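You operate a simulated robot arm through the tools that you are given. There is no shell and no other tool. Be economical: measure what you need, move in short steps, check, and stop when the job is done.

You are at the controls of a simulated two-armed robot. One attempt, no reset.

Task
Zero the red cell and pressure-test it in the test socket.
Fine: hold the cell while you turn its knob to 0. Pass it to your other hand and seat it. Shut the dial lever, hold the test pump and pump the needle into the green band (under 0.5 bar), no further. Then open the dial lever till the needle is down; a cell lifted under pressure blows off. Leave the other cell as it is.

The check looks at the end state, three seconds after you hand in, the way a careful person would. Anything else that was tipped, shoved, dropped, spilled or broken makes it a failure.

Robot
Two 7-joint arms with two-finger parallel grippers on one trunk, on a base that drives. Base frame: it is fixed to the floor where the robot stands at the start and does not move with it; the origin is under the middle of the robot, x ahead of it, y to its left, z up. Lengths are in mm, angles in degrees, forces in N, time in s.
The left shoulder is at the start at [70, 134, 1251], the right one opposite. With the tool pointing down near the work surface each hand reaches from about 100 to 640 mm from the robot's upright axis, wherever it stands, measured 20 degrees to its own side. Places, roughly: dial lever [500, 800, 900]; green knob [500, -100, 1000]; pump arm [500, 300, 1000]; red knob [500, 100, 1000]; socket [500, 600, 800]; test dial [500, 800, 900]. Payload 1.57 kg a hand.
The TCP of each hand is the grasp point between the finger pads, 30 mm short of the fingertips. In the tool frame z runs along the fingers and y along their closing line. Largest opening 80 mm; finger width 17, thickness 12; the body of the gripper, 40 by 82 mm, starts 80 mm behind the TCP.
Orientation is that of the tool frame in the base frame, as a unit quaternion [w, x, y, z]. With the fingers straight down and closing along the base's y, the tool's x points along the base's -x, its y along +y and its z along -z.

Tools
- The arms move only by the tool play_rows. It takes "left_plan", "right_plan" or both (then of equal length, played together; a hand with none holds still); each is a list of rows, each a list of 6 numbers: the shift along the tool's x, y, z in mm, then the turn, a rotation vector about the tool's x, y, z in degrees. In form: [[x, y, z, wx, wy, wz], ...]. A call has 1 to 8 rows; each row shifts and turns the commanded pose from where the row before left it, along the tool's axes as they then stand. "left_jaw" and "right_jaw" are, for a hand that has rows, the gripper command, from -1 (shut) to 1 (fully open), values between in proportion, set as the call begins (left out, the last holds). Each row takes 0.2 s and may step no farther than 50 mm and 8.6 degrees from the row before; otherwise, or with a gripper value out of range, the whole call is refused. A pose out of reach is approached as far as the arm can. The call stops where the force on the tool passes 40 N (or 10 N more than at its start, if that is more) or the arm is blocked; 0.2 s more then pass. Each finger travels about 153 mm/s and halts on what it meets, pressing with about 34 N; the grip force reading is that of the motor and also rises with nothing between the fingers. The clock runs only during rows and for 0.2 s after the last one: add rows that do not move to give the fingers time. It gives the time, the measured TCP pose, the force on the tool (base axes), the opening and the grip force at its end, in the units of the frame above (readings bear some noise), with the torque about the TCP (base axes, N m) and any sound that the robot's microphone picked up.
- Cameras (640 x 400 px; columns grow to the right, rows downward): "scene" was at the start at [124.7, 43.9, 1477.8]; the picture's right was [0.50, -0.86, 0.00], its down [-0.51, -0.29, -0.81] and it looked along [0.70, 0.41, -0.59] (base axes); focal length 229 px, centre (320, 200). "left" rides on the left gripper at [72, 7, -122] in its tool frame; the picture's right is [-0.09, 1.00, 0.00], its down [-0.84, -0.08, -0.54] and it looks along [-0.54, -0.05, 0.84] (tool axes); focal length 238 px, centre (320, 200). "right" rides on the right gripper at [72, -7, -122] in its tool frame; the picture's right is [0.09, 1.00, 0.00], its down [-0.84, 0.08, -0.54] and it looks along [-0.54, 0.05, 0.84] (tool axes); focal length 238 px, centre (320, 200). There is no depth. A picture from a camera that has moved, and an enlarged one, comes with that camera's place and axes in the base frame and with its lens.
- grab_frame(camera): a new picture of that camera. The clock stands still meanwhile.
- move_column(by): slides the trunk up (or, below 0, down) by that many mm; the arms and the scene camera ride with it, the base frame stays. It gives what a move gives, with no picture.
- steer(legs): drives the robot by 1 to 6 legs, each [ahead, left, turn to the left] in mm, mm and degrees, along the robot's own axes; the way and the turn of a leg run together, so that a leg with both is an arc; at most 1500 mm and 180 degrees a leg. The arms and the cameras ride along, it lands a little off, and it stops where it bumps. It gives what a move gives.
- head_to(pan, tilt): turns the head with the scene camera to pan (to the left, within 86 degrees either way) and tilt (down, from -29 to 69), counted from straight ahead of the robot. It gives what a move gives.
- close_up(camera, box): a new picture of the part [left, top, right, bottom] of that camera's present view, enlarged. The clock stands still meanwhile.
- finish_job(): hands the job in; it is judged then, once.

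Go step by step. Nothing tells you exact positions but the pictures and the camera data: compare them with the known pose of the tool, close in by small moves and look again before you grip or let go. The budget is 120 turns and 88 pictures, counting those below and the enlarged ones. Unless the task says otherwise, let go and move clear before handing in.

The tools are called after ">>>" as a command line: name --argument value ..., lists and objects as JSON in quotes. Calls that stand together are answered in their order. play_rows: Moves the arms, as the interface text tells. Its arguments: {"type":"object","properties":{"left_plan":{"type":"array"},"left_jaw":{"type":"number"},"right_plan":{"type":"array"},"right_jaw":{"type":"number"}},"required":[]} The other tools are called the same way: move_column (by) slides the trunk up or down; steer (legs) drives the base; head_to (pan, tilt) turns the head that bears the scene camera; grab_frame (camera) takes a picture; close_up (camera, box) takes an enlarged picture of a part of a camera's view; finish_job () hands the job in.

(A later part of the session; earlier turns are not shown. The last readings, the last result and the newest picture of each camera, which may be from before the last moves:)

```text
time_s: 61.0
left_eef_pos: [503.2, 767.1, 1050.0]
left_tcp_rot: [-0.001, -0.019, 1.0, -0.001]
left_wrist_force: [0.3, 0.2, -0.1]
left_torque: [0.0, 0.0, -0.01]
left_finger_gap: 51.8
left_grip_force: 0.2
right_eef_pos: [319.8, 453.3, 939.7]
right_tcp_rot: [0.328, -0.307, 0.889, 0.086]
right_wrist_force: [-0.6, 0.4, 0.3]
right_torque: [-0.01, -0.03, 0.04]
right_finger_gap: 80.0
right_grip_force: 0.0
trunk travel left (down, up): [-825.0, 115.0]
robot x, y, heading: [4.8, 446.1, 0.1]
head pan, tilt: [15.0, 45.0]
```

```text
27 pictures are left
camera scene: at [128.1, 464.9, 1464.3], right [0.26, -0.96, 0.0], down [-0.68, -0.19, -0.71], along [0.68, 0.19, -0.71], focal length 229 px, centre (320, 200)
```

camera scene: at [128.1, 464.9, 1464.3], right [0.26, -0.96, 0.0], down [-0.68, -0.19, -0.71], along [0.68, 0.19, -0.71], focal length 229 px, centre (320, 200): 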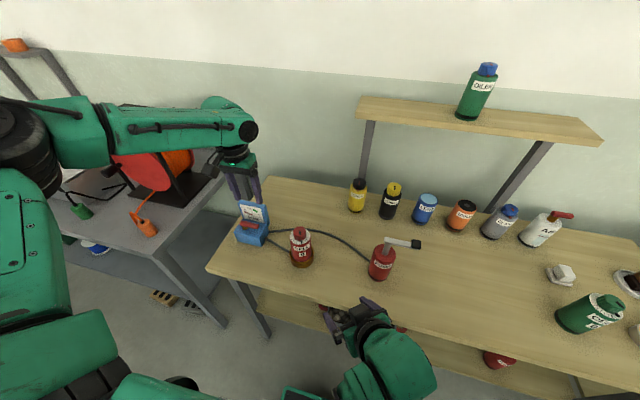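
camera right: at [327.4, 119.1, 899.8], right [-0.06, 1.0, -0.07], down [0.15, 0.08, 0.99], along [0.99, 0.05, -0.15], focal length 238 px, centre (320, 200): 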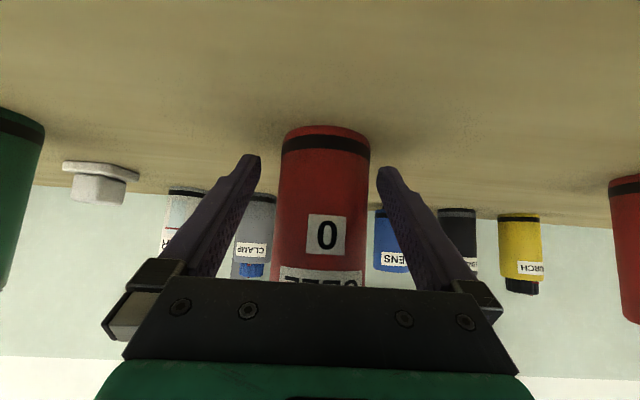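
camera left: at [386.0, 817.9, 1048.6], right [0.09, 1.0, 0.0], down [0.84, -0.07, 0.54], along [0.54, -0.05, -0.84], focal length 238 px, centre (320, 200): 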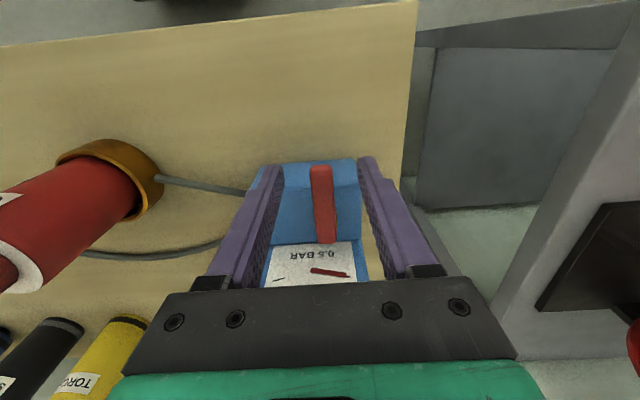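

>>> close_up --camera "scene" --box '[350, 225, 430, 285]'

```text
6.67 times, centred on (390, 255) of scene
camera zoom: at [128.1, 464.9, 1464.3], right [0.26, -0.96, 0.0], down [-0.68, -0.19, -0.71], along [0.68, 0.19, -0.71], focal length 1524 px, centre (-147, -167)
```

zoom: 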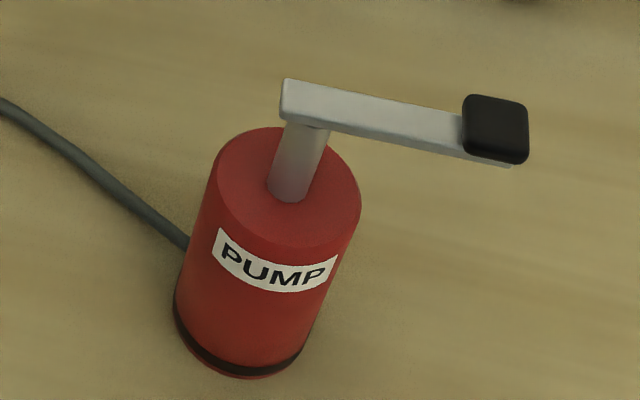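

The pump arm is a bar from the post to a black grip near (484, 326, 1010), and the body axis is near (467, 386). I'll hold the body with the left hand, tilted and yawed inward, and press the grip with the right hand pointing down. First I'll stand the right hand upright.

>>> play_rows --right_plan '[[0, 0, 0, 0, 7.9, 0], [0, 0, 0, 0, 7.9, 0], [0, 0, 0, 0, 7.9, 0], [0, 0, 0, 0, 7.9, 0], [0, 0, 0, 0, 7.9, 0], [0, 0, -45, 0, 0, 0], [0, 0, -45, 0, 0, 0], [0, 0, -45, 0, 0, 0]]'

>>> play_rows --right_plan '[[23, -34, 0, 0, 0, 8.5], [27, -30, 0, 0, 0, 8.5], [20, -30, 0, 0, 0, 8.5], [0, 0, 0, 0, 0, 8.5], [0, 0, 0, 0, 0, 0]]'

```text
time_s: 62.3
left_eef_pos: [503.0, 766.1, 1050.0]
left_tcp_rot: [0.0, -0.019, 1.0, 0.0]
left_wrist_force: [-0.1, -1.0, 0.2]
left_torque: [0.0, 0.04, 0.0]
left_finger_gap: 51.8
left_grip_force: 0.0
right_eef_pos: [309.4, 377.3, 886.8]
right_tcp_rot: [-0.02, -0.339, 0.932, -0.129]
right_wrist_force: [0.9, 0.1, 0.5]
right_torque: [0.04, 0.02, 0.03]
right_finger_gap: 80.0
right_grip_force: 0.0
right hand out of reach, approached as far as the arm can: row 5, 6
trunk travel left (down, up): [-825.0, 115.0]
robot x, y, heading: [0.5, 443.3, 0.3]
head pan, tilt: [15.0, 45.0]
stopped in row 6 (right hand): the arm was blocked; the commanded pose is now the measured one
```

```text
time_s: 63.5
left_eef_pos: [504.2, 768.2, 1049.0]
left_tcp_rot: [-0.001, -0.019, 1.0, -0.001]
left_wrist_force: [-0.9, -0.2, -0.7]
left_torque: [0.01, 0.0, -0.01]
left_finger_gap: 52.0
left_grip_force: 0.0
right_eef_pos: [300.6, 261.6, 916.1]
right_tcp_rot: [0.02, -0.052, 0.989, -0.138]
right_wrist_force: [0.3, -0.1, 0.2]
right_torque: [0.02, 0.03, -0.01]
right_finger_gap: 80.2
right_grip_force: 0.0
trunk travel left (down, up): [-825.0, 115.0]
robot x, y, heading: [2.2, 441.1, 0.3]
head pan, tilt: [15.0, 45.0]
```

The right hand is clear, leaning 16°. I'll straighten it and raise it.

>>> play_rows --right_plan '[[0, 0, 0, -8, 0, 0], [0, 0, 0, -8, 0, 0], [0, 0, -45, 0, 0, 0], [0, 0, -45, 0, 0, 0], [0, 0, -45, 0, 0, 0], [0, 0, -45, 0, 0, 0], [0, 0, 0, 0, 0, 0]]' --right_jaw -1

>>> play_rows --left_plan '[[45, -15, 0, 0, 0, 0], [45, -15, 0, 0, 0, 0], [45, -15, 0, 0, -8.2, 0], [0, -45, 0, 0, -8.2, 0], [0, -45, 0, 0, -8.2, 0], [0, -45, 0, 0, -8.2, 0], [0, -45, 0, 0, -8.2, 0], [0, -45, 0, 0, -8.2, 0]]' --left_jaw 1

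```text
time_s: 64.2
left_eef_pos: [505.0, 766.7, 1049.0]
left_tcp_rot: [0.0, -0.019, 1.0, 0.0]
left_wrist_force: [-0.7, 0.1, 0.3]
left_torque: [0.04, -0.01, -0.03]
left_finger_gap: 51.9
left_grip_force: 0.1
right_eef_pos: [295.1, 217.3, 917.0]
right_tcp_rot: [0.004, -0.082, 0.993, -0.086]
right_wrist_force: [0.6, -0.2, -0.1]
right_torque: [-0.01, -0.01, -0.05]
right_finger_gap: 0.2
right_grip_force: 21.4
right hand out of reach, approached as far as the arm can: row 3
trunk travel left (down, up): [-825.0, 115.0]
robot x, y, heading: [2.7, 441.7, 0.3]
head pan, tilt: [15.0, 45.0]
stopped in row 3 (right hand): the arm was blocked; the commanded pose is now the measured one
```

```text
time_s: 66.0
left_eef_pos: [462.9, 526.5, 1098.7]
left_tcp_rot: [0.416, -0.018, 0.909, 0.008]
left_wrist_force: [0.4, 0.0, -0.5]
left_torque: [0.04, -0.01, 0.01]
left_finger_gap: 79.9
left_grip_force: 0.1
left hand out of reach, approached as far as the arm can: row 4, 5, 6, 7
right_eef_pos: [296.3, 214.7, 916.8]
right_tcp_rot: [0.004, -0.082, 0.993, -0.084]
right_wrist_force: [-0.1, 0.2, -0.7]
right_torque: [0.03, 0.03, 0.0]
right_finger_gap: 0.0
right_grip_force: 21.1
trunk travel left (down, up): [-825.0, 115.0]
robot x, y, heading: [-2.4, 443.4, 0.2]
head pan, tilt: [15.0, 45.0]
```

The right arm is blocked going up, so I'll look at its posture.

>>> head_to --pan -10 --tilt 50

>>> grab_frame --camera "scene"

```text
time_s: 66.8
left_eef_pos: [461.6, 530.1, 1098.4]
left_tcp_rot: [0.416, -0.018, 0.909, 0.007]
left_wrist_force: [-0.5, 0.5, 0.5]
left_torque: [-0.03, -0.01, -0.01]
left_finger_gap: 80.0
left_grip_force: 0.0
right_eef_pos: [294.7, 218.8, 917.4]
right_tcp_rot: [0.005, -0.082, 0.993, -0.086]
right_wrist_force: [-0.2, -0.4, -0.3]
right_torque: [0.0, -0.03, 0.0]
right_finger_gap: 0.0
right_grip_force: 20.5
trunk travel left (down, up): [-825.0, 115.0]
robot x, y, heading: [-0.5, 445.8, 0.3]
head pan, tilt: [-10.0, 50.0]
```

```text
25 pictures are left
camera scene: at [125.3, 431.1, 1457.4], right [-0.17, -0.99, 0.0], down [-0.76, 0.13, -0.64], along [0.63, -0.11, -0.77], focal length 229 px, centre (320, 200)
```

scene: 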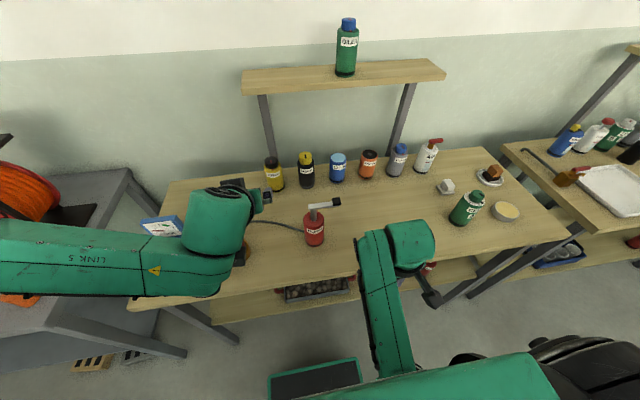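

>>> play_rows --right_plan '[[-30, 0, -10, 0, 0, 0], [-30, 0, -15, 0, 0, 0], [-30, 0, -20, -5, 0, 0], [-30, 0, -25, -5, 0, 0], [0, 0, -35, 0, 0, 0], [0, 0, -35, 0, 0, 0], [0, 0, 0, 0, 0, 0]]'

```text
time_s: 67.4
left_eef_pos: [463.9, 528.8, 1098.5]
left_tcp_rot: [0.417, -0.018, 0.909, 0.008]
left_wrist_force: [-0.6, 0.1, 0.4]
left_torque: [0.01, 0.0, 0.0]
left_finger_gap: 80.0
left_grip_force: 0.0
right_eef_pos: [340.2, 171.6, 940.4]
right_tcp_rot: [-0.011, -0.088, 0.98, -0.176]
right_wrist_force: [0.0, -0.8, -0.2]
right_torque: [0.01, -0.03, -0.03]
right_finger_gap: 0.0
right_grip_force: 21.3
trunk travel left (down, up): [-825.0, 115.0]
robot x, y, heading: [-0.4, 444.0, 0.3]
head pan, tilt: [-10.0, 50.0]
stopped in row 2 (right hand): the arm was blocked; the commanded pose is now the measured one
```

The joints are near a limit when the hand is upright. The forward-tilted pose used for the first grip worked well at this same relative place, so I'll return to it and press the arm from there.

>>> play_rows --right_plan '[[0, 0, 0, 0, -8.2, 0], [0, 0, 0, 0, -8.2, 0], [0, 0, 0, 0, -8.2, 0], [0, 0, 0, 0, -8.2, 0], [0, 0, 0, 0, -8.2, 0], [0, 0, 0, 0, -8.2, 0], [0, 0, 0, 0, 0, 0]]'

```text
time_s: 68.6
left_eef_pos: [462.4, 528.2, 1099.1]
left_tcp_rot: [0.416, -0.018, 0.909, 0.008]
left_wrist_force: [0.6, -0.4, 0.1]
left_torque: [0.0, 0.0, 0.03]
left_finger_gap: 79.9
left_grip_force: 0.1
right_eef_pos: [354.9, 143.8, 957.2]
right_tcp_rot: [0.298, -0.213, 0.906, -0.212]
right_wrist_force: [0.0, -0.3, 1.3]
right_torque: [-0.03, -0.03, 0.01]
right_finger_gap: 0.2
right_grip_force: 20.8
right hand out of reach, approached as far as the arm can: row 5, 6
trunk travel left (down, up): [-825.0, 115.0]
robot x, y, heading: [-2.9, 442.3, 0.6]
head pan, tilt: [-10.0, 50.0]
stopped in row 6 (right hand): the arm was blocked; the commanded pose is now the measured one
```

>>> play_rows --right_plan '[[-18, 18, 0, -2.4, -2.4, 6.6], [-16, 20, 0, -2.4, -2.4, 6.6], [-14, 22, 0, -2.4, -2.4, 6.6], [-12, 23, 0, -2.4, -2.4, 6.6], [-10, 24, 0, -2.4, -2.4, 6.6], [0, 0, 0, 0, 0, 0]]'

```text
time_s: 69.7
left_eef_pos: [461.6, 529.6, 1098.9]
left_tcp_rot: [0.417, -0.017, 0.909, 0.006]
left_wrist_force: [0.0, -0.3, -0.4]
left_torque: [-0.02, 0.03, -0.03]
left_finger_gap: 80.3
left_grip_force: 0.0
right_eef_pos: [392.5, 235.7, 969.6]
right_tcp_rot: [0.404, -0.099, 0.905, -0.084]
right_wrist_force: [0.6, 0.2, -0.4]
right_torque: [0.01, 0.02, 0.0]
right_finger_gap: 0.1
right_grip_force: 21.2
trunk travel left (down, up): [-825.0, 115.0]
robot x, y, heading: [-0.8, 440.5, 0.5]
head pan, tilt: [-10.0, 50.0]
stopped in row 5 (right hand): the arm was blocked; the commanded pose is now the measured one
```

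>>> play_rows --right_plan '[[-30, 13, -10, -1, 0, 3.5], [-30, 15, -11, -1, 0, 3.5], [-28, 20, -12, -1, 0, 3.5], [-26, 22, -12, -1, 0, 3.5], [0, 0, 0, 0, 0, 0]]'

```text
time_s: 70.7
left_eef_pos: [461.1, 529.2, 1099.1]
left_tcp_rot: [0.416, -0.018, 0.909, 0.007]
left_wrist_force: [-0.5, -0.2, 0.0]
left_torque: [0.0, 0.01, -0.01]
left_finger_gap: 80.0
left_grip_force: 0.0
right_eef_pos: [422.9, 298.3, 1050.4]
right_tcp_rot: [0.399, -0.058, 0.912, -0.078]
right_wrist_force: [-1.0, -0.3, 0.9]
right_torque: [0.02, -0.03, -0.01]
right_finger_gap: 0.0
right_grip_force: 21.0
trunk travel left (down, up): [-825.0, 115.0]
robot x, y, heading: [-0.9, 443.3, 0.2]
head pan, tilt: [-10.0, 50.0]
stopped in row 4 (right hand): the arm was blocked; the commanded pose is now the measured one
```

The right hand waits beside the pump grip. Now I'll bring the left hand, yawed inward, to a pre-grasp position before the pump body.

>>> play_rows --left_plan '[[32, -26, 11, 6.4, 0, 5.6], [29, -27.5, 15, 6.4, 0, 5.6], [26, -28, 18.5, 6.4, 0, 5.6], [23, -28.5, 22, 6.4, 0, 5.6], [0, 0, 0, 0, 0, 0]]'

>>> grab_frame --camera "left"

>>> grab_frame --camera "scene"

```text
time_s: 71.9
left_eef_pos: [417.4, 455.7, 999.5]
left_tcp_rot: [0.401, 0.25, 0.874, -0.114]
left_wrist_force: [-0.6, 0.2, 0.1]
left_torque: [0.05, 0.02, -0.02]
left_finger_gap: 80.1
left_grip_force: 0.1
left hand out of reach, approached as far as the arm can: row 3, 4
right_eef_pos: [422.0, 297.6, 1051.8]
right_tcp_rot: [0.399, -0.059, 0.912, -0.077]
right_wrist_force: [0.3, -0.9, 0.6]
right_torque: [0.0, 0.01, 0.0]
right_finger_gap: 0.0
right_grip_force: 21.3
trunk travel left (down, up): [-825.0, 115.0]
robot x, y, heading: [0.4, 441.4, 0.4]
head pan, tilt: [-10.0, 50.0]
```

```text
24 pictures are left
camera left: at [302.8, 533.9, 1024.1], right [0.58, 0.81, 0.07], down [0.07, -0.14, 0.99], along [0.81, -0.57, -0.14], focal length 238 px, centre (320, 200)
```

left: 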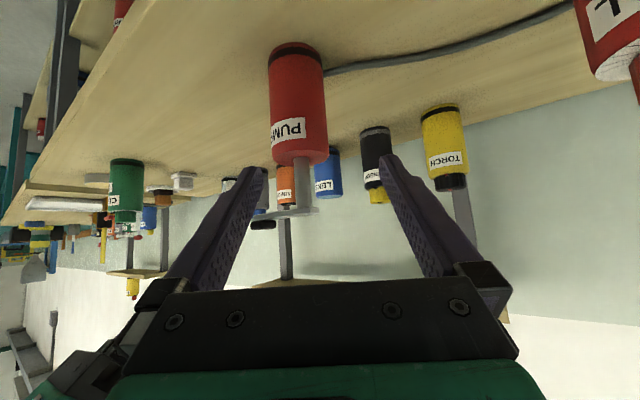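

```text
23 pictures are left
camera scene: at [125.7, 429.8, 1457.3], right [-0.17, -0.99, 0.0], down [-0.76, 0.13, -0.64], along [0.63, -0.11, -0.77], focal length 229 px, centre (320, 200)
```

scene: 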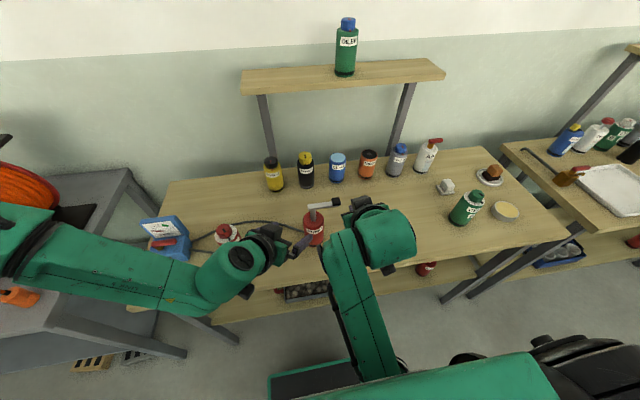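

The pump is left of the hand's axis by about 24 mm. I'll shift sideways, lower a bit and advance part-way.

>>> play_rows --left_plan '[[15, -8, 13, 0, 0, 0], [0, -16, 20, 0, 0, 0], [0, 0, 15, 0, 0, 0], [0, 0, 0, 0, 0, 0]]'

>>> grab_frame --camera "left"

```text
time_s: 72.9
left_eef_pos: [426.3, 462.3, 991.1]
left_tcp_rot: [0.401, 0.25, 0.874, -0.113]
left_wrist_force: [0.7, -0.1, 0.0]
left_torque: [-0.02, 0.04, -0.02]
left_finger_gap: 80.2
left_grip_force: 0.0
left hand out of reach, approached as far as the arm can: row 1, 2, 3
right_eef_pos: [422.0, 298.5, 1049.9]
right_tcp_rot: [0.399, -0.059, 0.912, -0.077]
right_wrist_force: [0.5, 0.4, -0.3]
right_torque: [-0.03, 0.0, 0.02]
right_finger_gap: 0.0
right_grip_force: 21.3
trunk travel left (down, up): [-825.0, 115.0]
robot x, y, heading: [4.1, 444.2, 0.4]
head pan, tilt: [-10.0, 50.0]
```

```text
22 pictures are left
camera left: at [311.3, 541.6, 1016.4], right [0.58, 0.81, 0.07], down [0.07, -0.14, 0.99], along [0.81, -0.56, -0.14], focal length 238 px, centre (320, 200)
```

left: 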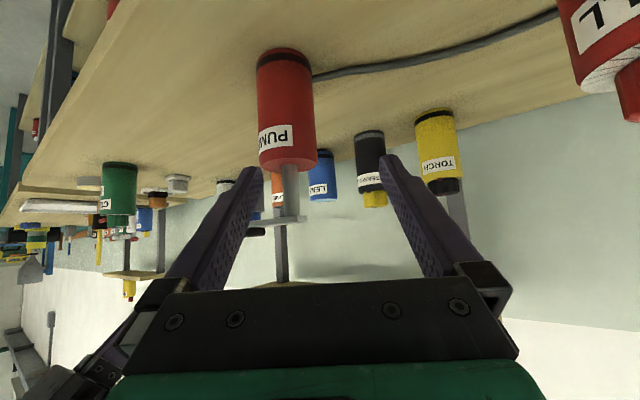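

The left arm can't come that far across, so I'll pull it back and drive the robot 90 mm to the right.

>>> play_rows --left_plan '[[0, 0, -30, 0, 0, 0], [0, 0, -30, 0, 0, 0], [0, 0, 0, 0, 0, 0]]'

>>> steer --legs '[[0, -90, 0]]'

>>> grab_frame --camera "left"

```text
time_s: 73.7
left_eef_pos: [394.8, 486.6, 1026.9]
left_tcp_rot: [0.4, 0.249, 0.874, -0.114]
left_wrist_force: [-0.5, -0.2, 0.0]
left_torque: [0.0, -0.03, 0.01]
left_finger_gap: 80.0
left_grip_force: 0.1
left hand out of reach, approached as far as the arm can: row 2
right_eef_pos: [422.9, 298.3, 1050.4]
right_tcp_rot: [0.399, -0.058, 0.912, -0.078]
right_wrist_force: [-0.2, 0.1, 0.1]
right_torque: [-0.03, 0.01, 0.01]
right_finger_gap: 0.0
right_grip_force: 20.9
trunk travel left (down, up): [-825.0, 115.0]
robot x, y, heading: [0.6, 442.1, 0.3]
head pan, tilt: [-10.0, 50.0]
```

```text
time_s: 74.8
left_eef_pos: [394.9, 400.3, 1027.4]
left_tcp_rot: [0.401, 0.25, 0.874, -0.115]
left_wrist_force: [1.1, 0.1, 0.7]
left_torque: [-0.03, 0.03, 0.01]
left_finger_gap: 79.8
left_grip_force: 0.1
right_eef_pos: [422.3, 211.5, 1050.4]
right_tcp_rot: [0.4, -0.059, 0.911, -0.079]
right_wrist_force: [0.5, 0.8, 0.3]
right_torque: [-0.04, -0.01, -0.01]
right_finger_gap: 0.0
right_grip_force: 21.4
trunk travel left (down, up): [-825.0, 115.0]
robot x, y, heading: [2.5, 353.6, 0.1]
head pan, tilt: [-10.0, 50.0]
```

```text
21 pictures are left
camera left: at [279.2, 479.7, 1052.2], right [0.58, 0.81, 0.07], down [0.07, -0.14, 0.99], along [0.81, -0.56, -0.14], focal length 238 px, centre (320, 200)
```

left: 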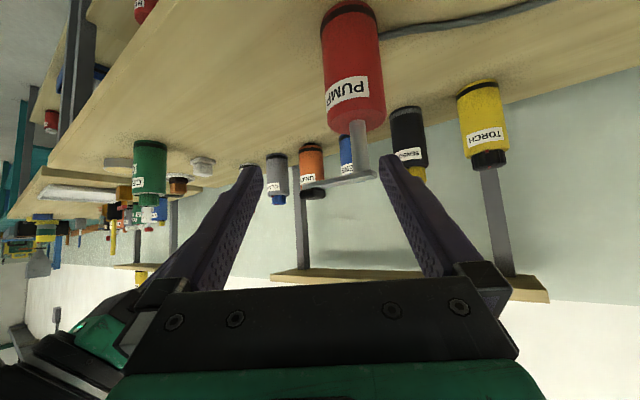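

Now the pump is about 30 mm to the other side. I'll shift over and lower to body height before advancing.

>>> play_rows --left_plan '[[20.5, 15, 17.5, 0, 0, 0], [20.5, 15, 17.5, 0, 0, 0], [0, 0, 20, 0, 0, 0], [0, 0, 0, 0, 0, 0]]'

>>> grab_frame --camera "left"

```text
time_s: 75.8
left_eef_pos: [423.1, 416.2, 961.0]
left_tcp_rot: [0.401, 0.249, 0.874, -0.114]
left_wrist_force: [-0.6, -0.6, -0.1]
left_torque: [0.0, 0.01, 0.01]
left_finger_gap: 80.0
left_grip_force: 0.1
right_eef_pos: [422.4, 210.7, 1050.1]
right_tcp_rot: [0.401, -0.058, 0.911, -0.079]
right_wrist_force: [0.5, 0.5, -0.3]
right_torque: [0.01, 0.01, -0.01]
right_finger_gap: 0.0
right_grip_force: 21.0
trunk travel left (down, up): [-825.0, 115.0]
robot x, y, heading: [-0.1, 354.2, 0.3]
head pan, tilt: [-10.0, 50.0]
```

```text
20 pictures are left
camera left: at [307.1, 496.5, 984.8], right [0.58, 0.81, 0.07], down [0.07, -0.14, 0.99], along [0.81, -0.56, -0.14], focal length 238 px, centre (320, 200)
```

left: 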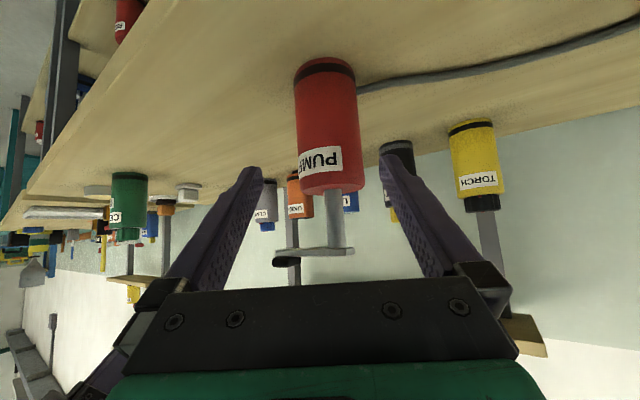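

>>> play_rows --left_plan '[[0, 5, 20, 0, 0, 0], [0, 0, 20, 0, 0, 0], [0, 0, 20, 0, 0, 0], [0, 0, 0, 0, 0, 0]]'

>>> grab_frame --camera "left"

```text
time_s: 76.8
left_eef_pos: [458.8, 420.4, 954.0]
left_tcp_rot: [0.4, 0.251, 0.874, -0.114]
left_wrist_force: [0.2, 0.4, -0.5]
left_torque: [0.0, 0.03, -0.02]
left_finger_gap: 80.1
left_grip_force: 0.1
left hand out of reach, approached as far as the arm can: row 1, 2, 3
right_eef_pos: [422.0, 209.6, 1051.0]
right_tcp_rot: [0.4, -0.058, 0.911, -0.077]
right_wrist_force: [-0.1, -0.5, -0.2]
right_torque: [0.02, 0.0, -0.01]
right_finger_gap: 0.0
right_grip_force: 21.0
trunk travel left (down, up): [-825.0, 115.0]
robot x, y, heading: [1.1, 354.6, 0.2]
head pan, tilt: [-10.0, 50.0]
```

```text
19 pictures are left
camera left: at [343.6, 498.9, 978.8], right [0.58, 0.81, 0.07], down [0.07, -0.14, 0.99], along [0.81, -0.56, -0.14], focal length 238 px, centre (320, 200)
```

left: 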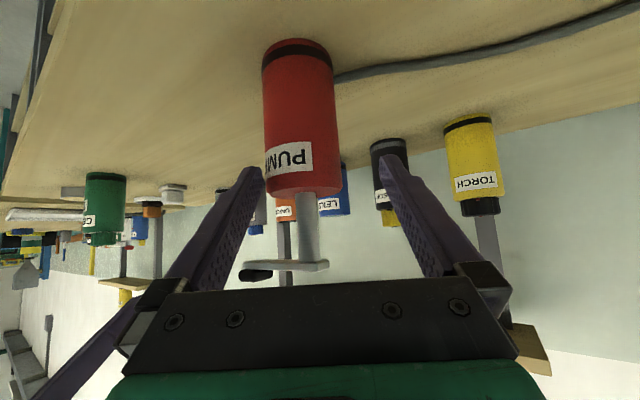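

The left arm hits its limit again. I'll back out and drive another 70 mm to the right.

>>> play_rows --left_plan '[[0, 0, -30, 0, 0, 0], [0, 0, -30, 0, 0, 0], [0, 0, -30, 0, 0, 0], [0, 0, 0, 0, 0, 0]]'

>>> steer --legs '[[0, -70, 0]]'

```text
time_s: 77.8
left_eef_pos: [401.8, 454.9, 1012.5]
left_tcp_rot: [0.401, 0.25, 0.874, -0.114]
left_wrist_force: [0.5, 0.2, 0.2]
left_torque: [-0.01, -0.02, 0.01]
left_finger_gap: 80.1
left_grip_force: 0.1
right_eef_pos: [423.0, 209.9, 1049.9]
right_tcp_rot: [0.399, -0.058, 0.912, -0.078]
right_wrist_force: [0.3, 0.3, -0.5]
right_torque: [-0.01, 0.0, -0.02]
right_finger_gap: 0.0
right_grip_force: 21.4
trunk travel left (down, up): [-825.0, 115.0]
robot x, y, heading: [-1.7, 357.0, 0.3]
head pan, tilt: [-10.0, 50.0]
```

```text
time_s: 78.8
left_eef_pos: [400.4, 390.0, 1011.5]
left_tcp_rot: [0.401, 0.249, 0.874, -0.115]
left_wrist_force: [0.5, 0.3, -0.6]
left_torque: [-0.01, -0.02, -0.01]
left_finger_gap: 80.0
left_grip_force: 0.1
right_eef_pos: [422.5, 144.7, 1051.0]
right_tcp_rot: [0.4, -0.06, 0.911, -0.079]
right_wrist_force: [0.3, 0.2, -0.4]
right_torque: [0.02, -0.01, -0.02]
right_finger_gap: 0.0
right_grip_force: 21.3
trunk travel left (down, up): [-825.0, 115.0]
robot x, y, heading: [-0.2, 287.8, 0.1]
head pan, tilt: [-10.0, 50.0]
```

>>> play_rows --left_plan '[[10, 22, 0, 0, 0, 0], [15, 20, 22, 0, 0, 0], [15, 0, 23, 0, 0, 0], [0, 0, 0, 0, 0, 0]]'

>>> grab_frame --camera "left"

```text
time_s: 79.8
left_eef_pos: [430.1, 419.7, 952.1]
left_tcp_rot: [0.401, 0.25, 0.874, -0.115]
left_wrist_force: [-0.3, 0.6, 0.3]
left_torque: [0.0, 0.0, 0.01]
left_finger_gap: 79.9
left_grip_force: 0.1
right_eef_pos: [422.2, 141.7, 1051.6]
right_tcp_rot: [0.401, -0.06, 0.911, -0.077]
right_wrist_force: [0.6, 0.2, -0.4]
right_torque: [0.03, 0.02, -0.02]
right_finger_gap: 0.0
right_grip_force: 21.7
trunk travel left (down, up): [-825.0, 115.0]
robot x, y, heading: [0.6, 289.7, 0.3]
head pan, tilt: [-10.0, 50.0]
```

```text
18 pictures are left
camera left: at [315.1, 498.0, 977.1], right [0.58, 0.81, 0.07], down [0.07, -0.14, 0.99], along [0.81, -0.56, -0.14], focal length 238 px, centre (320, 200)
```

left: 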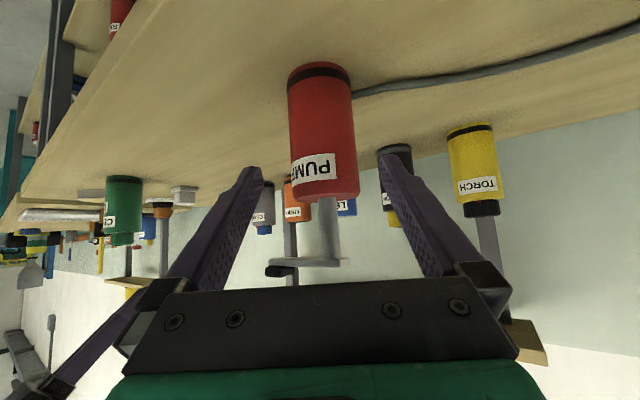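

Centred. I'll advance to the pump body and grip it.

>>> play_rows --left_plan '[[0, 0, 22, 0, 0, 0], [0, 0, 22, 0, 0, 0], [0, 0, 22, 0, 0, 0], [0, 0, 0, 0, 0, 0]]'

>>> grab_frame --camera "left"

```text
time_s: 80.8
left_eef_pos: [468.3, 400.8, 924.4]
left_tcp_rot: [0.401, 0.25, 0.874, -0.114]
left_wrist_force: [0.1, 0.1, -0.3]
left_torque: [-0.02, 0.03, 0.01]
left_finger_gap: 80.0
left_grip_force: 0.0
left hand out of reach, approached as far as the arm can: row 3
right_eef_pos: [423.1, 141.0, 1051.0]
right_tcp_rot: [0.399, -0.059, 0.912, -0.078]
right_wrist_force: [-0.4, 0.6, -0.3]
right_torque: [0.0, 0.01, -0.01]
right_finger_gap: 0.0
right_grip_force: 20.8
trunk travel left (down, up): [-825.0, 115.0]
robot x, y, heading: [1.3, 285.4, 0.4]
head pan, tilt: [-10.0, 50.0]
```

```text
17 pictures are left
camera left: at [353.0, 480.4, 949.7], right [0.58, 0.81, 0.07], down [0.07, -0.14, 0.99], along [0.81, -0.56, -0.14], focal length 238 px, centre (320, 200)
```

left: 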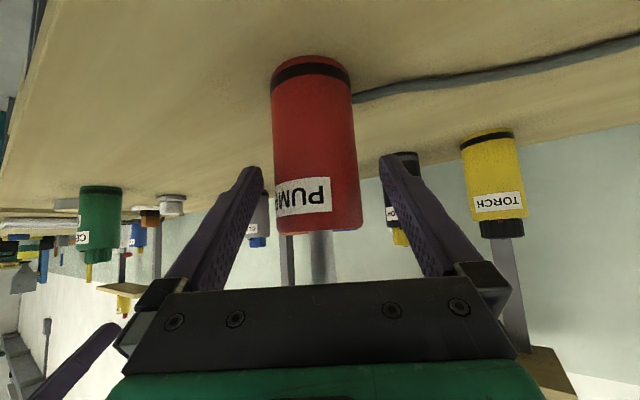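

The pump body is between the finger pads, so I'll close the left hand on it.

>>> play_rows --left_plan '[[0, -3, 0, 0, 0, 0], [0, 0, 0, 0, 0, 0], [0, 0, 0, 0, 0, 0]]'

>>> play_rows --left_plan '[[0, 0, 0, 0, 0, 0], [0, 0, 0, 0, 0, 0], [0, 0, 0, 0, 0, 0]]' --left_jaw -1

```text
time_s: 81.6
left_eef_pos: [465.1, 398.9, 925.0]
left_tcp_rot: [0.401, 0.249, 0.874, -0.114]
left_wrist_force: [-0.7, 0.0, -0.9]
left_torque: [0.0, -0.01, 0.0]
left_finger_gap: 80.1
left_grip_force: 0.1
right_eef_pos: [423.4, 141.6, 1051.5]
right_tcp_rot: [0.401, -0.058, 0.911, -0.078]
right_wrist_force: [-0.5, -0.5, 0.5]
right_torque: [-0.03, 0.0, 0.02]
right_finger_gap: 0.0
right_grip_force: 21.5
trunk travel left (down, up): [-825.0, 115.0]
robot x, y, heading: [1.5, 288.6, 0.3]
head pan, tilt: [-10.0, 50.0]
```

```text
time_s: 82.4
left_eef_pos: [466.6, 399.2, 926.4]
left_tcp_rot: [0.402, 0.249, 0.874, -0.114]
left_wrist_force: [0.0, 0.1, 0.6]
left_torque: [0.0, 0.0, 0.01]
left_finger_gap: 56.8
left_grip_force: 33.8
right_eef_pos: [422.6, 141.2, 1050.6]
right_tcp_rot: [0.401, -0.058, 0.911, -0.077]
right_wrist_force: [0.5, -0.3, 0.3]
right_torque: [-0.03, 0.01, 0.0]
right_finger_gap: 0.0
right_grip_force: 21.6
trunk travel left (down, up): [-825.0, 115.0]
robot x, y, heading: [0.9, 284.0, 0.3]
head pan, tilt: [-10.0, 50.0]
```

The left hand holds the pump firmly with no net load. Now I'll bring the right hand toward the black grip, yawing it left.

>>> play_rows --right_plan '[[-14, 38, -3, -4.7, -1.2, -4.3], [-15, 38, 0, -4.7, -1.2, -4.3], [-16, 38, 3, -4.7, -1.2, -4.3], [-13, 28, 4, -4.7, -1.2, -4.3], [0, 0, 0, 0, 0, 0]]'

>>> head_to --pan 18 --tilt 45

>>> grab_frame --camera "scene"

```text
time_s: 83.6
left_eef_pos: [465.1, 399.0, 926.2]
left_tcp_rot: [0.401, 0.249, 0.874, -0.113]
left_wrist_force: [0.0, -0.1, 0.2]
left_torque: [-0.11, 0.03, 0.01]
left_finger_gap: 56.8
left_grip_force: 33.7
right_eef_pos: [429.8, 282.3, 1046.2]
right_tcp_rot: [0.393, -0.276, 0.877, -0.011]
right_wrist_force: [0.0, 0.3, 0.4]
right_torque: [-0.04, 0.02, 0.03]
right_finger_gap: 0.0
right_grip_force: 21.6
trunk travel left (down, up): [-825.0, 115.0]
robot x, y, heading: [-1.4, 286.7, 0.4]
head pan, tilt: [-10.0, 50.0]
```

```text
time_s: 84.5
left_eef_pos: [466.0, 397.9, 926.5]
left_tcp_rot: [0.4, 0.249, 0.875, -0.113]
left_wrist_force: [-0.3, -0.8, 1.1]
left_torque: [-0.07, -0.02, 0.05]
left_finger_gap: 56.9
left_grip_force: 34.2
right_eef_pos: [432.0, 280.9, 1047.8]
right_tcp_rot: [0.395, -0.276, 0.876, -0.012]
right_wrist_force: [0.7, 0.0, 0.3]
right_torque: [0.0, 0.01, 0.01]
right_finger_gap: 0.1
right_grip_force: 21.6
trunk travel left (down, up): [-825.0, 115.0]
robot x, y, heading: [3.2, 286.4, 0.5]
head pan, tilt: [18.0, 45.0]
```

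```text
16 pictures are left
camera scene: at [127.2, 311.5, 1464.3], right [0.31, -0.95, 0.0], down [-0.67, -0.22, -0.71], along [0.67, 0.22, -0.71], focal length 229 px, centre (320, 200)
```

scene: 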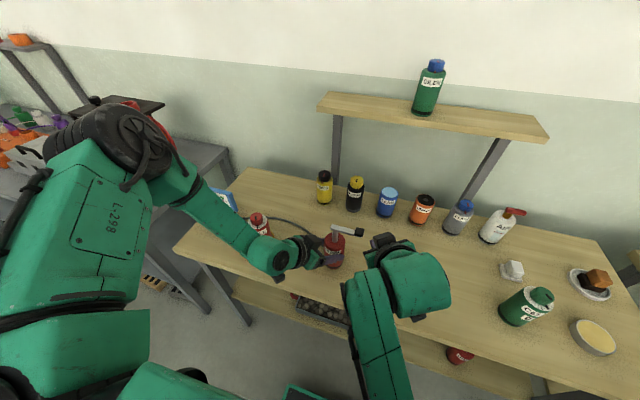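

I'll zoom on the grip and fingers, and check whether the dial is visible.

>>> close_up --camera "scene" --box '[200, 175, 400, 285]'

>>> grab_frame --camera "right"

```text
3.20 times, centred on (300, 230) of scene
camera zoom: at [127.2, 311.5, 1464.3], right [0.31, -0.95, 0.0], down [-0.67, -0.22, -0.71], along [0.67, 0.22, -0.71], focal length 732 px, centre (384, 104)
```

zoom: 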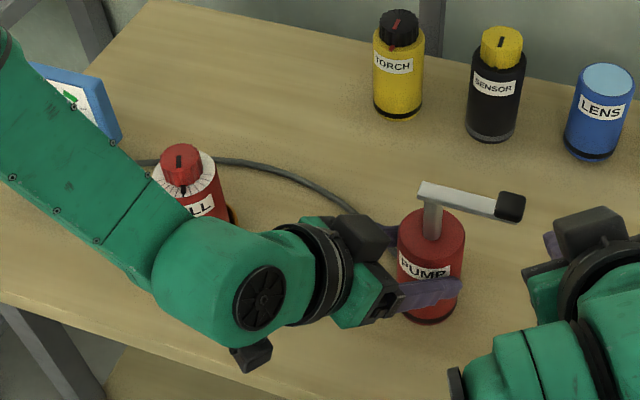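

```text
14 pictures are left
camera right: at [311.4, 216.8, 1082.6], right [-0.52, 0.8, -0.3], down [0.03, 0.37, 0.93], along [0.85, 0.47, -0.22], focal length 238 px, centre (320, 200)
```

right: 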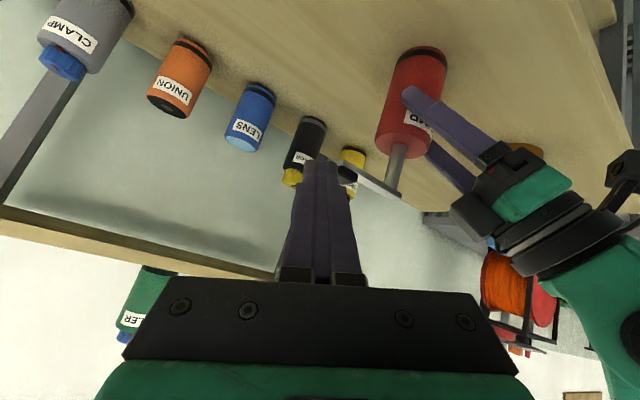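

The grip sits at about (485, 325, 1010). I'll place the closed right fingertips just above it.

>>> play_rows --right_plan '[[-21, 5, 15, 0, 0, 0], [-20, 5, 17, 0, 0, 0], [0, 0, 0, 0, 0, 0]]'

>>> close_up --camera "scene" --box '[310, 210, 390, 260]'

```text
time_s: 85.2
left_eef_pos: [466.1, 398.6, 926.8]
left_tcp_rot: [0.4, 0.25, 0.874, -0.114]
left_wrist_force: [0.3, 1.0, -0.5]
left_torque: [0.02, -0.02, 0.02]
left_finger_gap: 57.0
left_grip_force: 33.5
right_eef_pos: [473.5, 288.9, 1029.6]
right_tcp_rot: [0.38, -0.283, 0.879, -0.053]
right_wrist_force: [-0.4, 0.1, 0.0]
right_torque: [0.0, 0.04, 0.01]
right_finger_gap: 0.1
right_grip_force: 21.2
trunk travel left (down, up): [-825.0, 115.0]
robot x, y, heading: [2.6, 286.7, 0.5]
head pan, tilt: [18.0, 45.0]
stopped in row 3 (right hand): the arm was blocked; the commanded pose is now the measured one
```

```text
8.00 times, centred on (350, 235) of scene
camera zoom: at [127.7, 311.6, 1464.2], right [0.31, -0.95, 0.0], down [-0.67, -0.22, -0.71], along [0.67, 0.22, -0.71], focal length 1829 px, centre (80, -80)
```

zoom: 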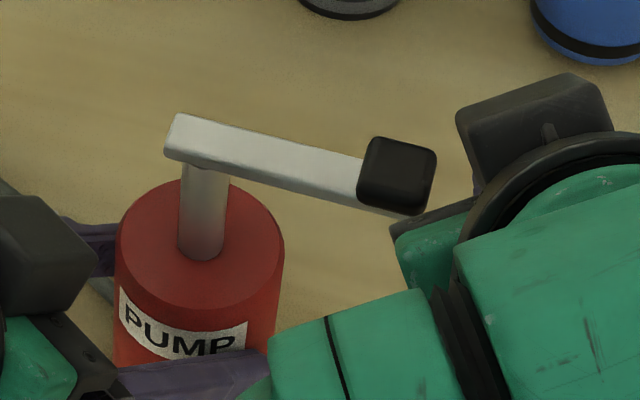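

The right arm stops about 35 mm short of the grip. More yaw freed it before, so I'll back off a little, yaw it left by 32° and try again.

>>> play_rows --right_plan '[[0, 0, -15, 0, 0, 0], [-8, 0, -8, 0, 0, 0], [0, 0, 0, -5.1, -2.5, -5.6], [0, 0, 0, -5.1, -2.5, -5.6], [0, 0, 0, -5.1, -2.5, -5.6], [0, 0, 0, -5.1, -2.5, -5.6], [0, 0, 0, 0, 0, 0]]'

```text
time_s: 86.8
left_eef_pos: [465.3, 397.9, 925.3]
left_tcp_rot: [0.401, 0.249, 0.874, -0.113]
left_wrist_force: [0.3, -0.4, -0.7]
left_torque: [-0.03, 0.01, 0.02]
left_finger_gap: 56.8
left_grip_force: 33.8
right_eef_pos: [462.0, 292.3, 1052.1]
right_tcp_rot: [0.38, -0.515, 0.766, 0.058]
right_wrist_force: [-0.3, -0.1, 0.1]
right_torque: [0.03, 0.0, -0.01]
right_finger_gap: 0.0
right_grip_force: 21.3
trunk travel left (down, up): [-825.0, 115.0]
robot x, y, heading: [-0.5, 286.2, 0.3]
head pan, tilt: [18.0, 45.0]
```

>>> play_rows --right_plan '[[-8.3, -1.5, 8.2, 0, 0, 0], [-8.3, -1.5, 8.2, 0, 0, 0], [0, 0, 0, 0, 0, 0]]'

>>> close_up --camera "scene" --box '[310, 210, 390, 260]'

```text
time_s: 87.6
left_eef_pos: [465.5, 397.9, 924.7]
left_tcp_rot: [0.4, 0.249, 0.875, -0.113]
left_wrist_force: [-0.6, 0.8, -0.8]
left_torque: [-0.02, 0.02, 0.0]
left_finger_gap: 57.0
left_grip_force: 34.2
right_eef_pos: [474.6, 309.7, 1052.4]
right_tcp_rot: [0.38, -0.514, 0.767, 0.056]
right_wrist_force: [-0.5, -0.2, 0.3]
right_torque: [0.01, 0.01, -0.01]
right_finger_gap: 0.0
right_grip_force: 21.0
trunk travel left (down, up): [-825.0, 115.0]
robot x, y, heading: [0.2, 283.2, 0.1]
head pan, tilt: [18.0, 45.0]
```

```text
8.00 times, centred on (350, 235) of scene
camera zoom: at [127.4, 311.6, 1464.3], right [0.31, -0.95, 0.0], down [-0.67, -0.22, -0.71], along [0.67, 0.22, -0.71], focal length 1829 px, centre (80, -80)
```

zoom: 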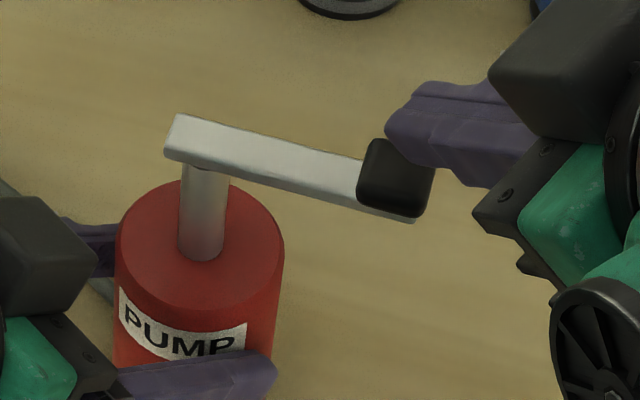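

The fingertip is over the grip's edge. I'll shift 8 mm toward the robot and press down in small steps.

>>> play_rows --right_plan '[[0, 7.6, -3.2, 0, 0, 0], [2.6, 1.2, 2.8, 0, 0, 0], [2.6, 1.2, 2.8, 0, 0, 0], [2.6, 1.2, 2.8, 0, 0, 0], [2.6, 1.2, 2.8, 0, 0, 0], [2.6, 1.2, 2.8, 0, 0, 0], [0, 0, 0, 0, 0, 0]]'

>>> close_up --camera "scene" --box '[200, 175, 400, 285]'

```text
time_s: 89.2
left_eef_pos: [464.8, 399.3, 926.7]
left_tcp_rot: [0.401, 0.249, 0.874, -0.114]
left_wrist_force: [-0.5, 1.1, 0.3]
left_torque: [0.07, -0.04, 0.07]
left_finger_gap: 56.8
left_grip_force: 33.9
right_eef_pos: [468.5, 312.6, 1030.5]
right_tcp_rot: [0.38, -0.515, 0.767, 0.056]
right_wrist_force: [0.2, -1.0, 2.0]
right_torque: [-0.03, 0.01, 0.02]
right_finger_gap: 0.3
right_grip_force: 21.5
trunk travel left (down, up): [-825.0, 115.0]
robot x, y, heading: [0.8, 288.7, 0.1]
head pan, tilt: [18.0, 45.0]
```

```text
3.20 times, centred on (300, 230) of scene
camera zoom: at [127.4, 311.8, 1464.3], right [0.31, -0.95, 0.0], down [-0.67, -0.22, -0.71], along [0.67, 0.22, -0.71], focal length 732 px, centre (384, 104)
```

zoom: 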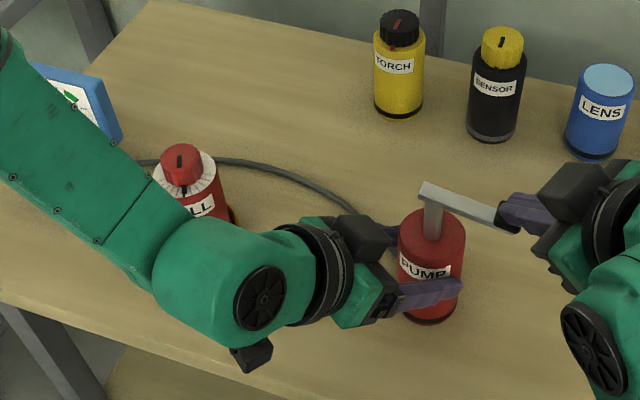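

The tip is on the grip and the arm starts to dip at 2 N. I'll press on.

>>> play_rows --right_plan '[[2.6, 1.2, 2.8, 0, 0, 0], [2.6, 1.2, 2.8, 0, 0, 0], [2.6, 1.2, 2.8, 0, 0, 0], [2.6, 1.2, 2.8, 0, 0, 0], [0, 0, 0, 0, 0, 0]]'

>>> close_up --camera "scene" --box '[200, 175, 400, 285]'

```text
time_s: 90.4
left_eef_pos: [466.2, 398.1, 924.7]
left_tcp_rot: [0.4, 0.25, 0.874, -0.114]
left_wrist_force: [1.7, 0.3, -3.2]
left_torque: [0.28, -0.18, 0.03]
left_finger_gap: 56.6
left_grip_force: 34.5
right_eef_pos: [467.4, 311.7, 1016.9]
right_tcp_rot: [0.382, -0.512, 0.767, 0.056]
right_wrist_force: [-1.0, -1.6, 10.2]
right_torque: [0.06, -0.04, 0.0]
right_finger_gap: 0.0
right_grip_force: 20.9
trunk travel left (down, up): [-825.0, 115.0]
robot x, y, heading: [0.4, 281.8, 0.3]
head pan, tilt: [18.0, 45.0]
```

```text
3.20 times, centred on (300, 230) of scene
camera zoom: at [127.0, 311.2, 1464.4], right [0.31, -0.95, 0.0], down [-0.67, -0.22, -0.71], along [0.67, 0.22, -0.71], focal length 732 px, centre (384, 104)
```

zoom: 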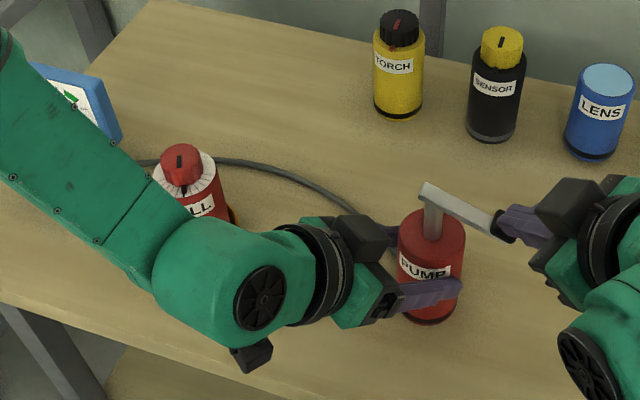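

The arm is down at about 10 N. I'll raise to let it spring back and check the dial.

>>> play_rows --right_plan '[[-5.2, -2.4, -5.6, 0, 0, 0], [-5.2, -2.4, -5.6, 0, 0, 0], [-5.2, -2.4, -5.6, 0, 0, 0], [-3.9, -1.8, -4.2, 0, 0, 0], [0, 0, 0, 0, 0, 0]]'

>>> close_up --camera "scene" --box '[205, 180, 265, 220]'

```text
time_s: 91.6
left_eef_pos: [465.8, 398.4, 926.1]
left_tcp_rot: [0.4, 0.25, 0.874, -0.114]
left_wrist_force: [0.7, -0.7, -0.5]
left_torque: [-0.03, -0.02, -0.02]
left_finger_gap: 57.0
left_grip_force: 34.6
right_eef_pos: [468.7, 312.8, 1045.5]
right_tcp_rot: [0.38, -0.513, 0.768, 0.055]
right_wrist_force: [-0.6, -0.1, 0.3]
right_torque: [0.01, -0.01, 0.0]
right_finger_gap: 0.0
right_grip_force: 21.2
trunk travel left (down, up): [-825.0, 115.0]
robot x, y, heading: [0.9, 285.5, 0.4]
head pan, tilt: [18.0, 45.0]
```

```text
10.00 times, centred on (235, 200) of scene
camera zoom: at [127.5, 311.7, 1464.2], right [0.31, -0.95, 0.0], down [-0.67, -0.22, -0.71], along [0.67, 0.22, -0.71], focal length 2287 px, centre (1170, 200)
```

zoom: 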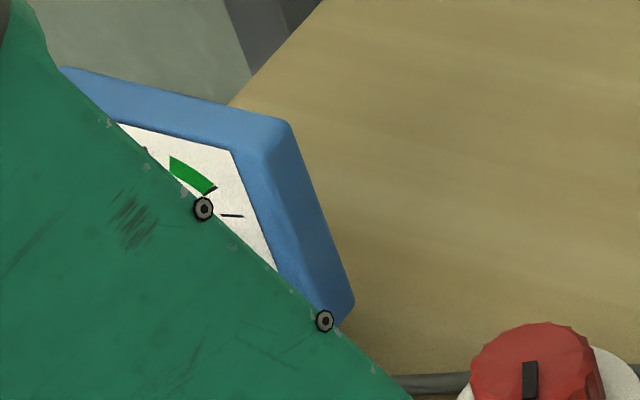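

The arm hides most of the dial, but the green band shows and the needle isn't in it. I'll give a second stroke and look again.

>>> play_rows --right_plan '[[4.5, 2.1, 4.9, 0, 0, 0], [4.5, 2.1, 4.9, 0, 0, 0], [4.5, 2.1, 4.9, 0, 0, 0], [4.5, 2.1, 4.9, 0, 0, 0], [0, 0, 0, 0, 0, 0], [-6, -2.8, -6.5, 0, 0, 0], [-6, -2.8, -6.5, 0, 0, 0], [-6, -2.8, -6.6, 0, 0, 0]]'

>>> close_up --camera "scene" --box '[200, 175, 400, 285]'

```text
time_s: 93.4
left_eef_pos: [465.9, 398.5, 926.7]
left_tcp_rot: [0.401, 0.249, 0.874, -0.114]
left_wrist_force: [-0.4, 0.2, 0.6]
left_torque: [-0.03, 0.03, 0.01]
left_finger_gap: 56.9
left_grip_force: 33.5
right_eef_pos: [466.3, 312.6, 1044.8]
right_tcp_rot: [0.38, -0.513, 0.768, 0.055]
right_wrist_force: [0.0, -0.7, 0.0]
right_torque: [-0.01, 0.0, -0.03]
right_finger_gap: 0.1
right_grip_force: 21.0
trunk travel left (down, up): [-825.0, 115.0]
robot x, y, heading: [1.4, 280.6, 0.3]
head pan, tilt: [18.0, 45.0]
```

```text
3.20 times, centred on (300, 230) of scene
camera zoom: at [127.3, 311.8, 1464.2], right [0.31, -0.95, 0.0], down [-0.67, -0.22, -0.71], along [0.67, 0.22, -0.71], focal length 732 px, centre (384, 104)
```

zoom: 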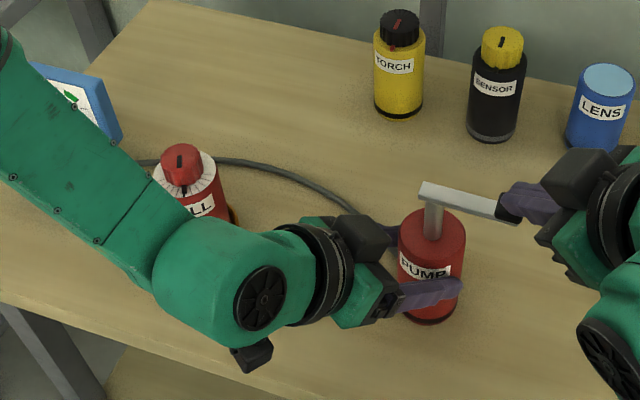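

The arm springs back properly. I'll zoom on the dial.

>>> close_up --camera "scene" --box '[205, 185, 245, 215]'

```text
13.33 times, centred on (225, 200) of scene
camera zoom: at [127.3, 311.8, 1464.2], right [0.31, -0.95, 0.0], down [-0.67, -0.22, -0.71], along [0.67, 0.22, -0.71], focal length 3049 px, centre (1587, 200)
```

zoom: 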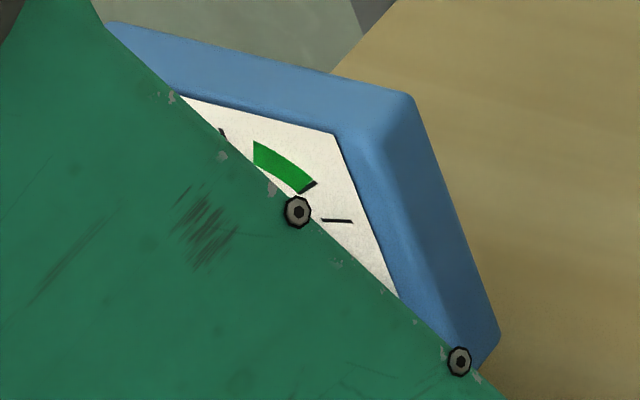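

>>> play_rows --right_plan '[[4.5, 2.1, 4.9, 0, 0, 0], [4.5, 2.1, 4.9, 0, 0, 0], [4.5, 2.1, 4.9, 0, 0, 0], [4.5, 2.1, 4.9, 0, 0, 0], [0, 0, 0, 0, 0, 0], [-6, -2.8, -6.5, 0, 0, 0], [-6, -2.8, -6.5, 0, 0, 0], [-6, -2.8, -6.6, 0, 0, 0]]'

>>> close_up --camera "scene" --box '[205, 185, 245, 215]'

```text
time_s: 95.2
left_eef_pos: [464.9, 398.9, 926.2]
left_tcp_rot: [0.401, 0.25, 0.874, -0.114]
left_wrist_force: [-0.1, 0.9, 1.1]
left_torque: [-0.03, 0.02, 0.02]
left_finger_gap: 57.0
left_grip_force: 34.3
right_eef_pos: [467.1, 311.0, 1046.4]
right_tcp_rot: [0.379, -0.513, 0.768, 0.056]
right_wrist_force: [0.6, -0.3, 0.5]
right_torque: [-0.01, -0.03, -0.02]
right_finger_gap: 0.1
right_grip_force: 21.4
trunk travel left (down, up): [-825.0, 115.0]
robot x, y, heading: [6.7, 285.3, 0.1]
head pan, tilt: [18.0, 45.0]
```

```text
13.33 times, centred on (225, 200) of scene
camera zoom: at [127.3, 311.7, 1464.2], right [0.31, -0.95, 0.0], down [-0.67, -0.22, -0.71], along [0.67, 0.22, -0.71], focal length 3049 px, centre (1587, 200)
```

zoom: 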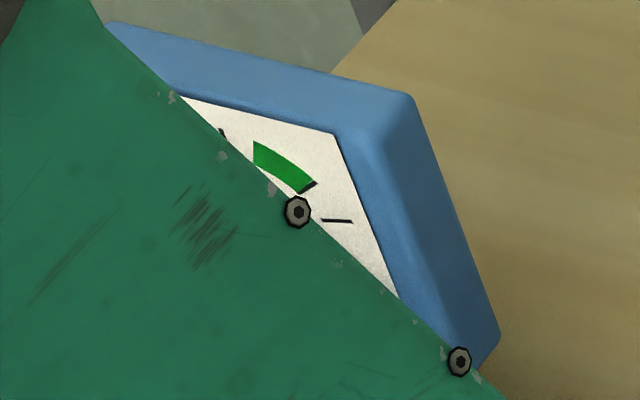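

The visible slice isn't enough. By geometry the right wrist camera, raised a little, should look straight past the left hand at the dial, so I'll try that.

>>> play_rows --right_plan '[[-16, -7.5, -17.5, 0, 0, 0], [-16, -7.5, -17.5, 0, 0, 0], [0, 0, 0, 0, 0, 0]]'

>>> close_up --camera "right" --box '[355, 175, 440, 235]'

```text
time_s: 96.0
left_eef_pos: [465.6, 397.5, 926.4]
left_tcp_rot: [0.401, 0.25, 0.874, -0.114]
left_wrist_force: [0.0, -0.8, 0.4]
left_torque: [-0.04, 0.02, 0.02]
left_finger_gap: 57.0
left_grip_force: 34.2
right_eef_pos: [466.9, 311.7, 1096.5]
right_tcp_rot: [0.381, -0.513, 0.767, 0.056]
right_wrist_force: [-0.1, 0.1, -0.1]
right_torque: [0.02, 0.01, -0.03]
right_finger_gap: 0.1
right_grip_force: 21.3
trunk travel left (down, up): [-825.0, 115.0]
robot x, y, heading: [0.8, 285.7, 0.1]
head pan, tilt: [18.0, 45.0]
```

```text
6.67 times, centred on (398, 205) of right
camera zoom: at [393.9, 197.3, 1137.4], right [-0.84, 0.4, -0.36], down [-0.2, 0.4, 0.89], along [0.5, 0.83, -0.26], focal length 1589 px, centre (-197, 167)
```

zoom: 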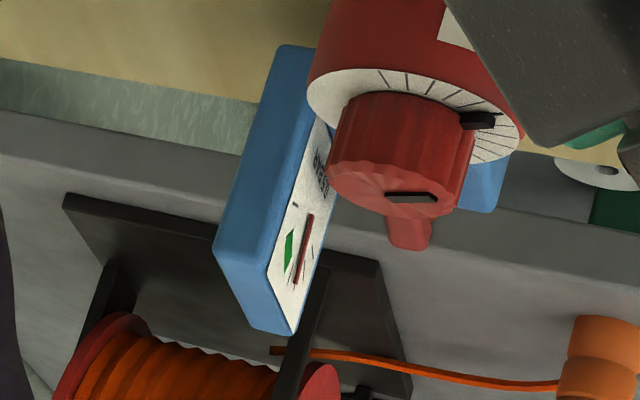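

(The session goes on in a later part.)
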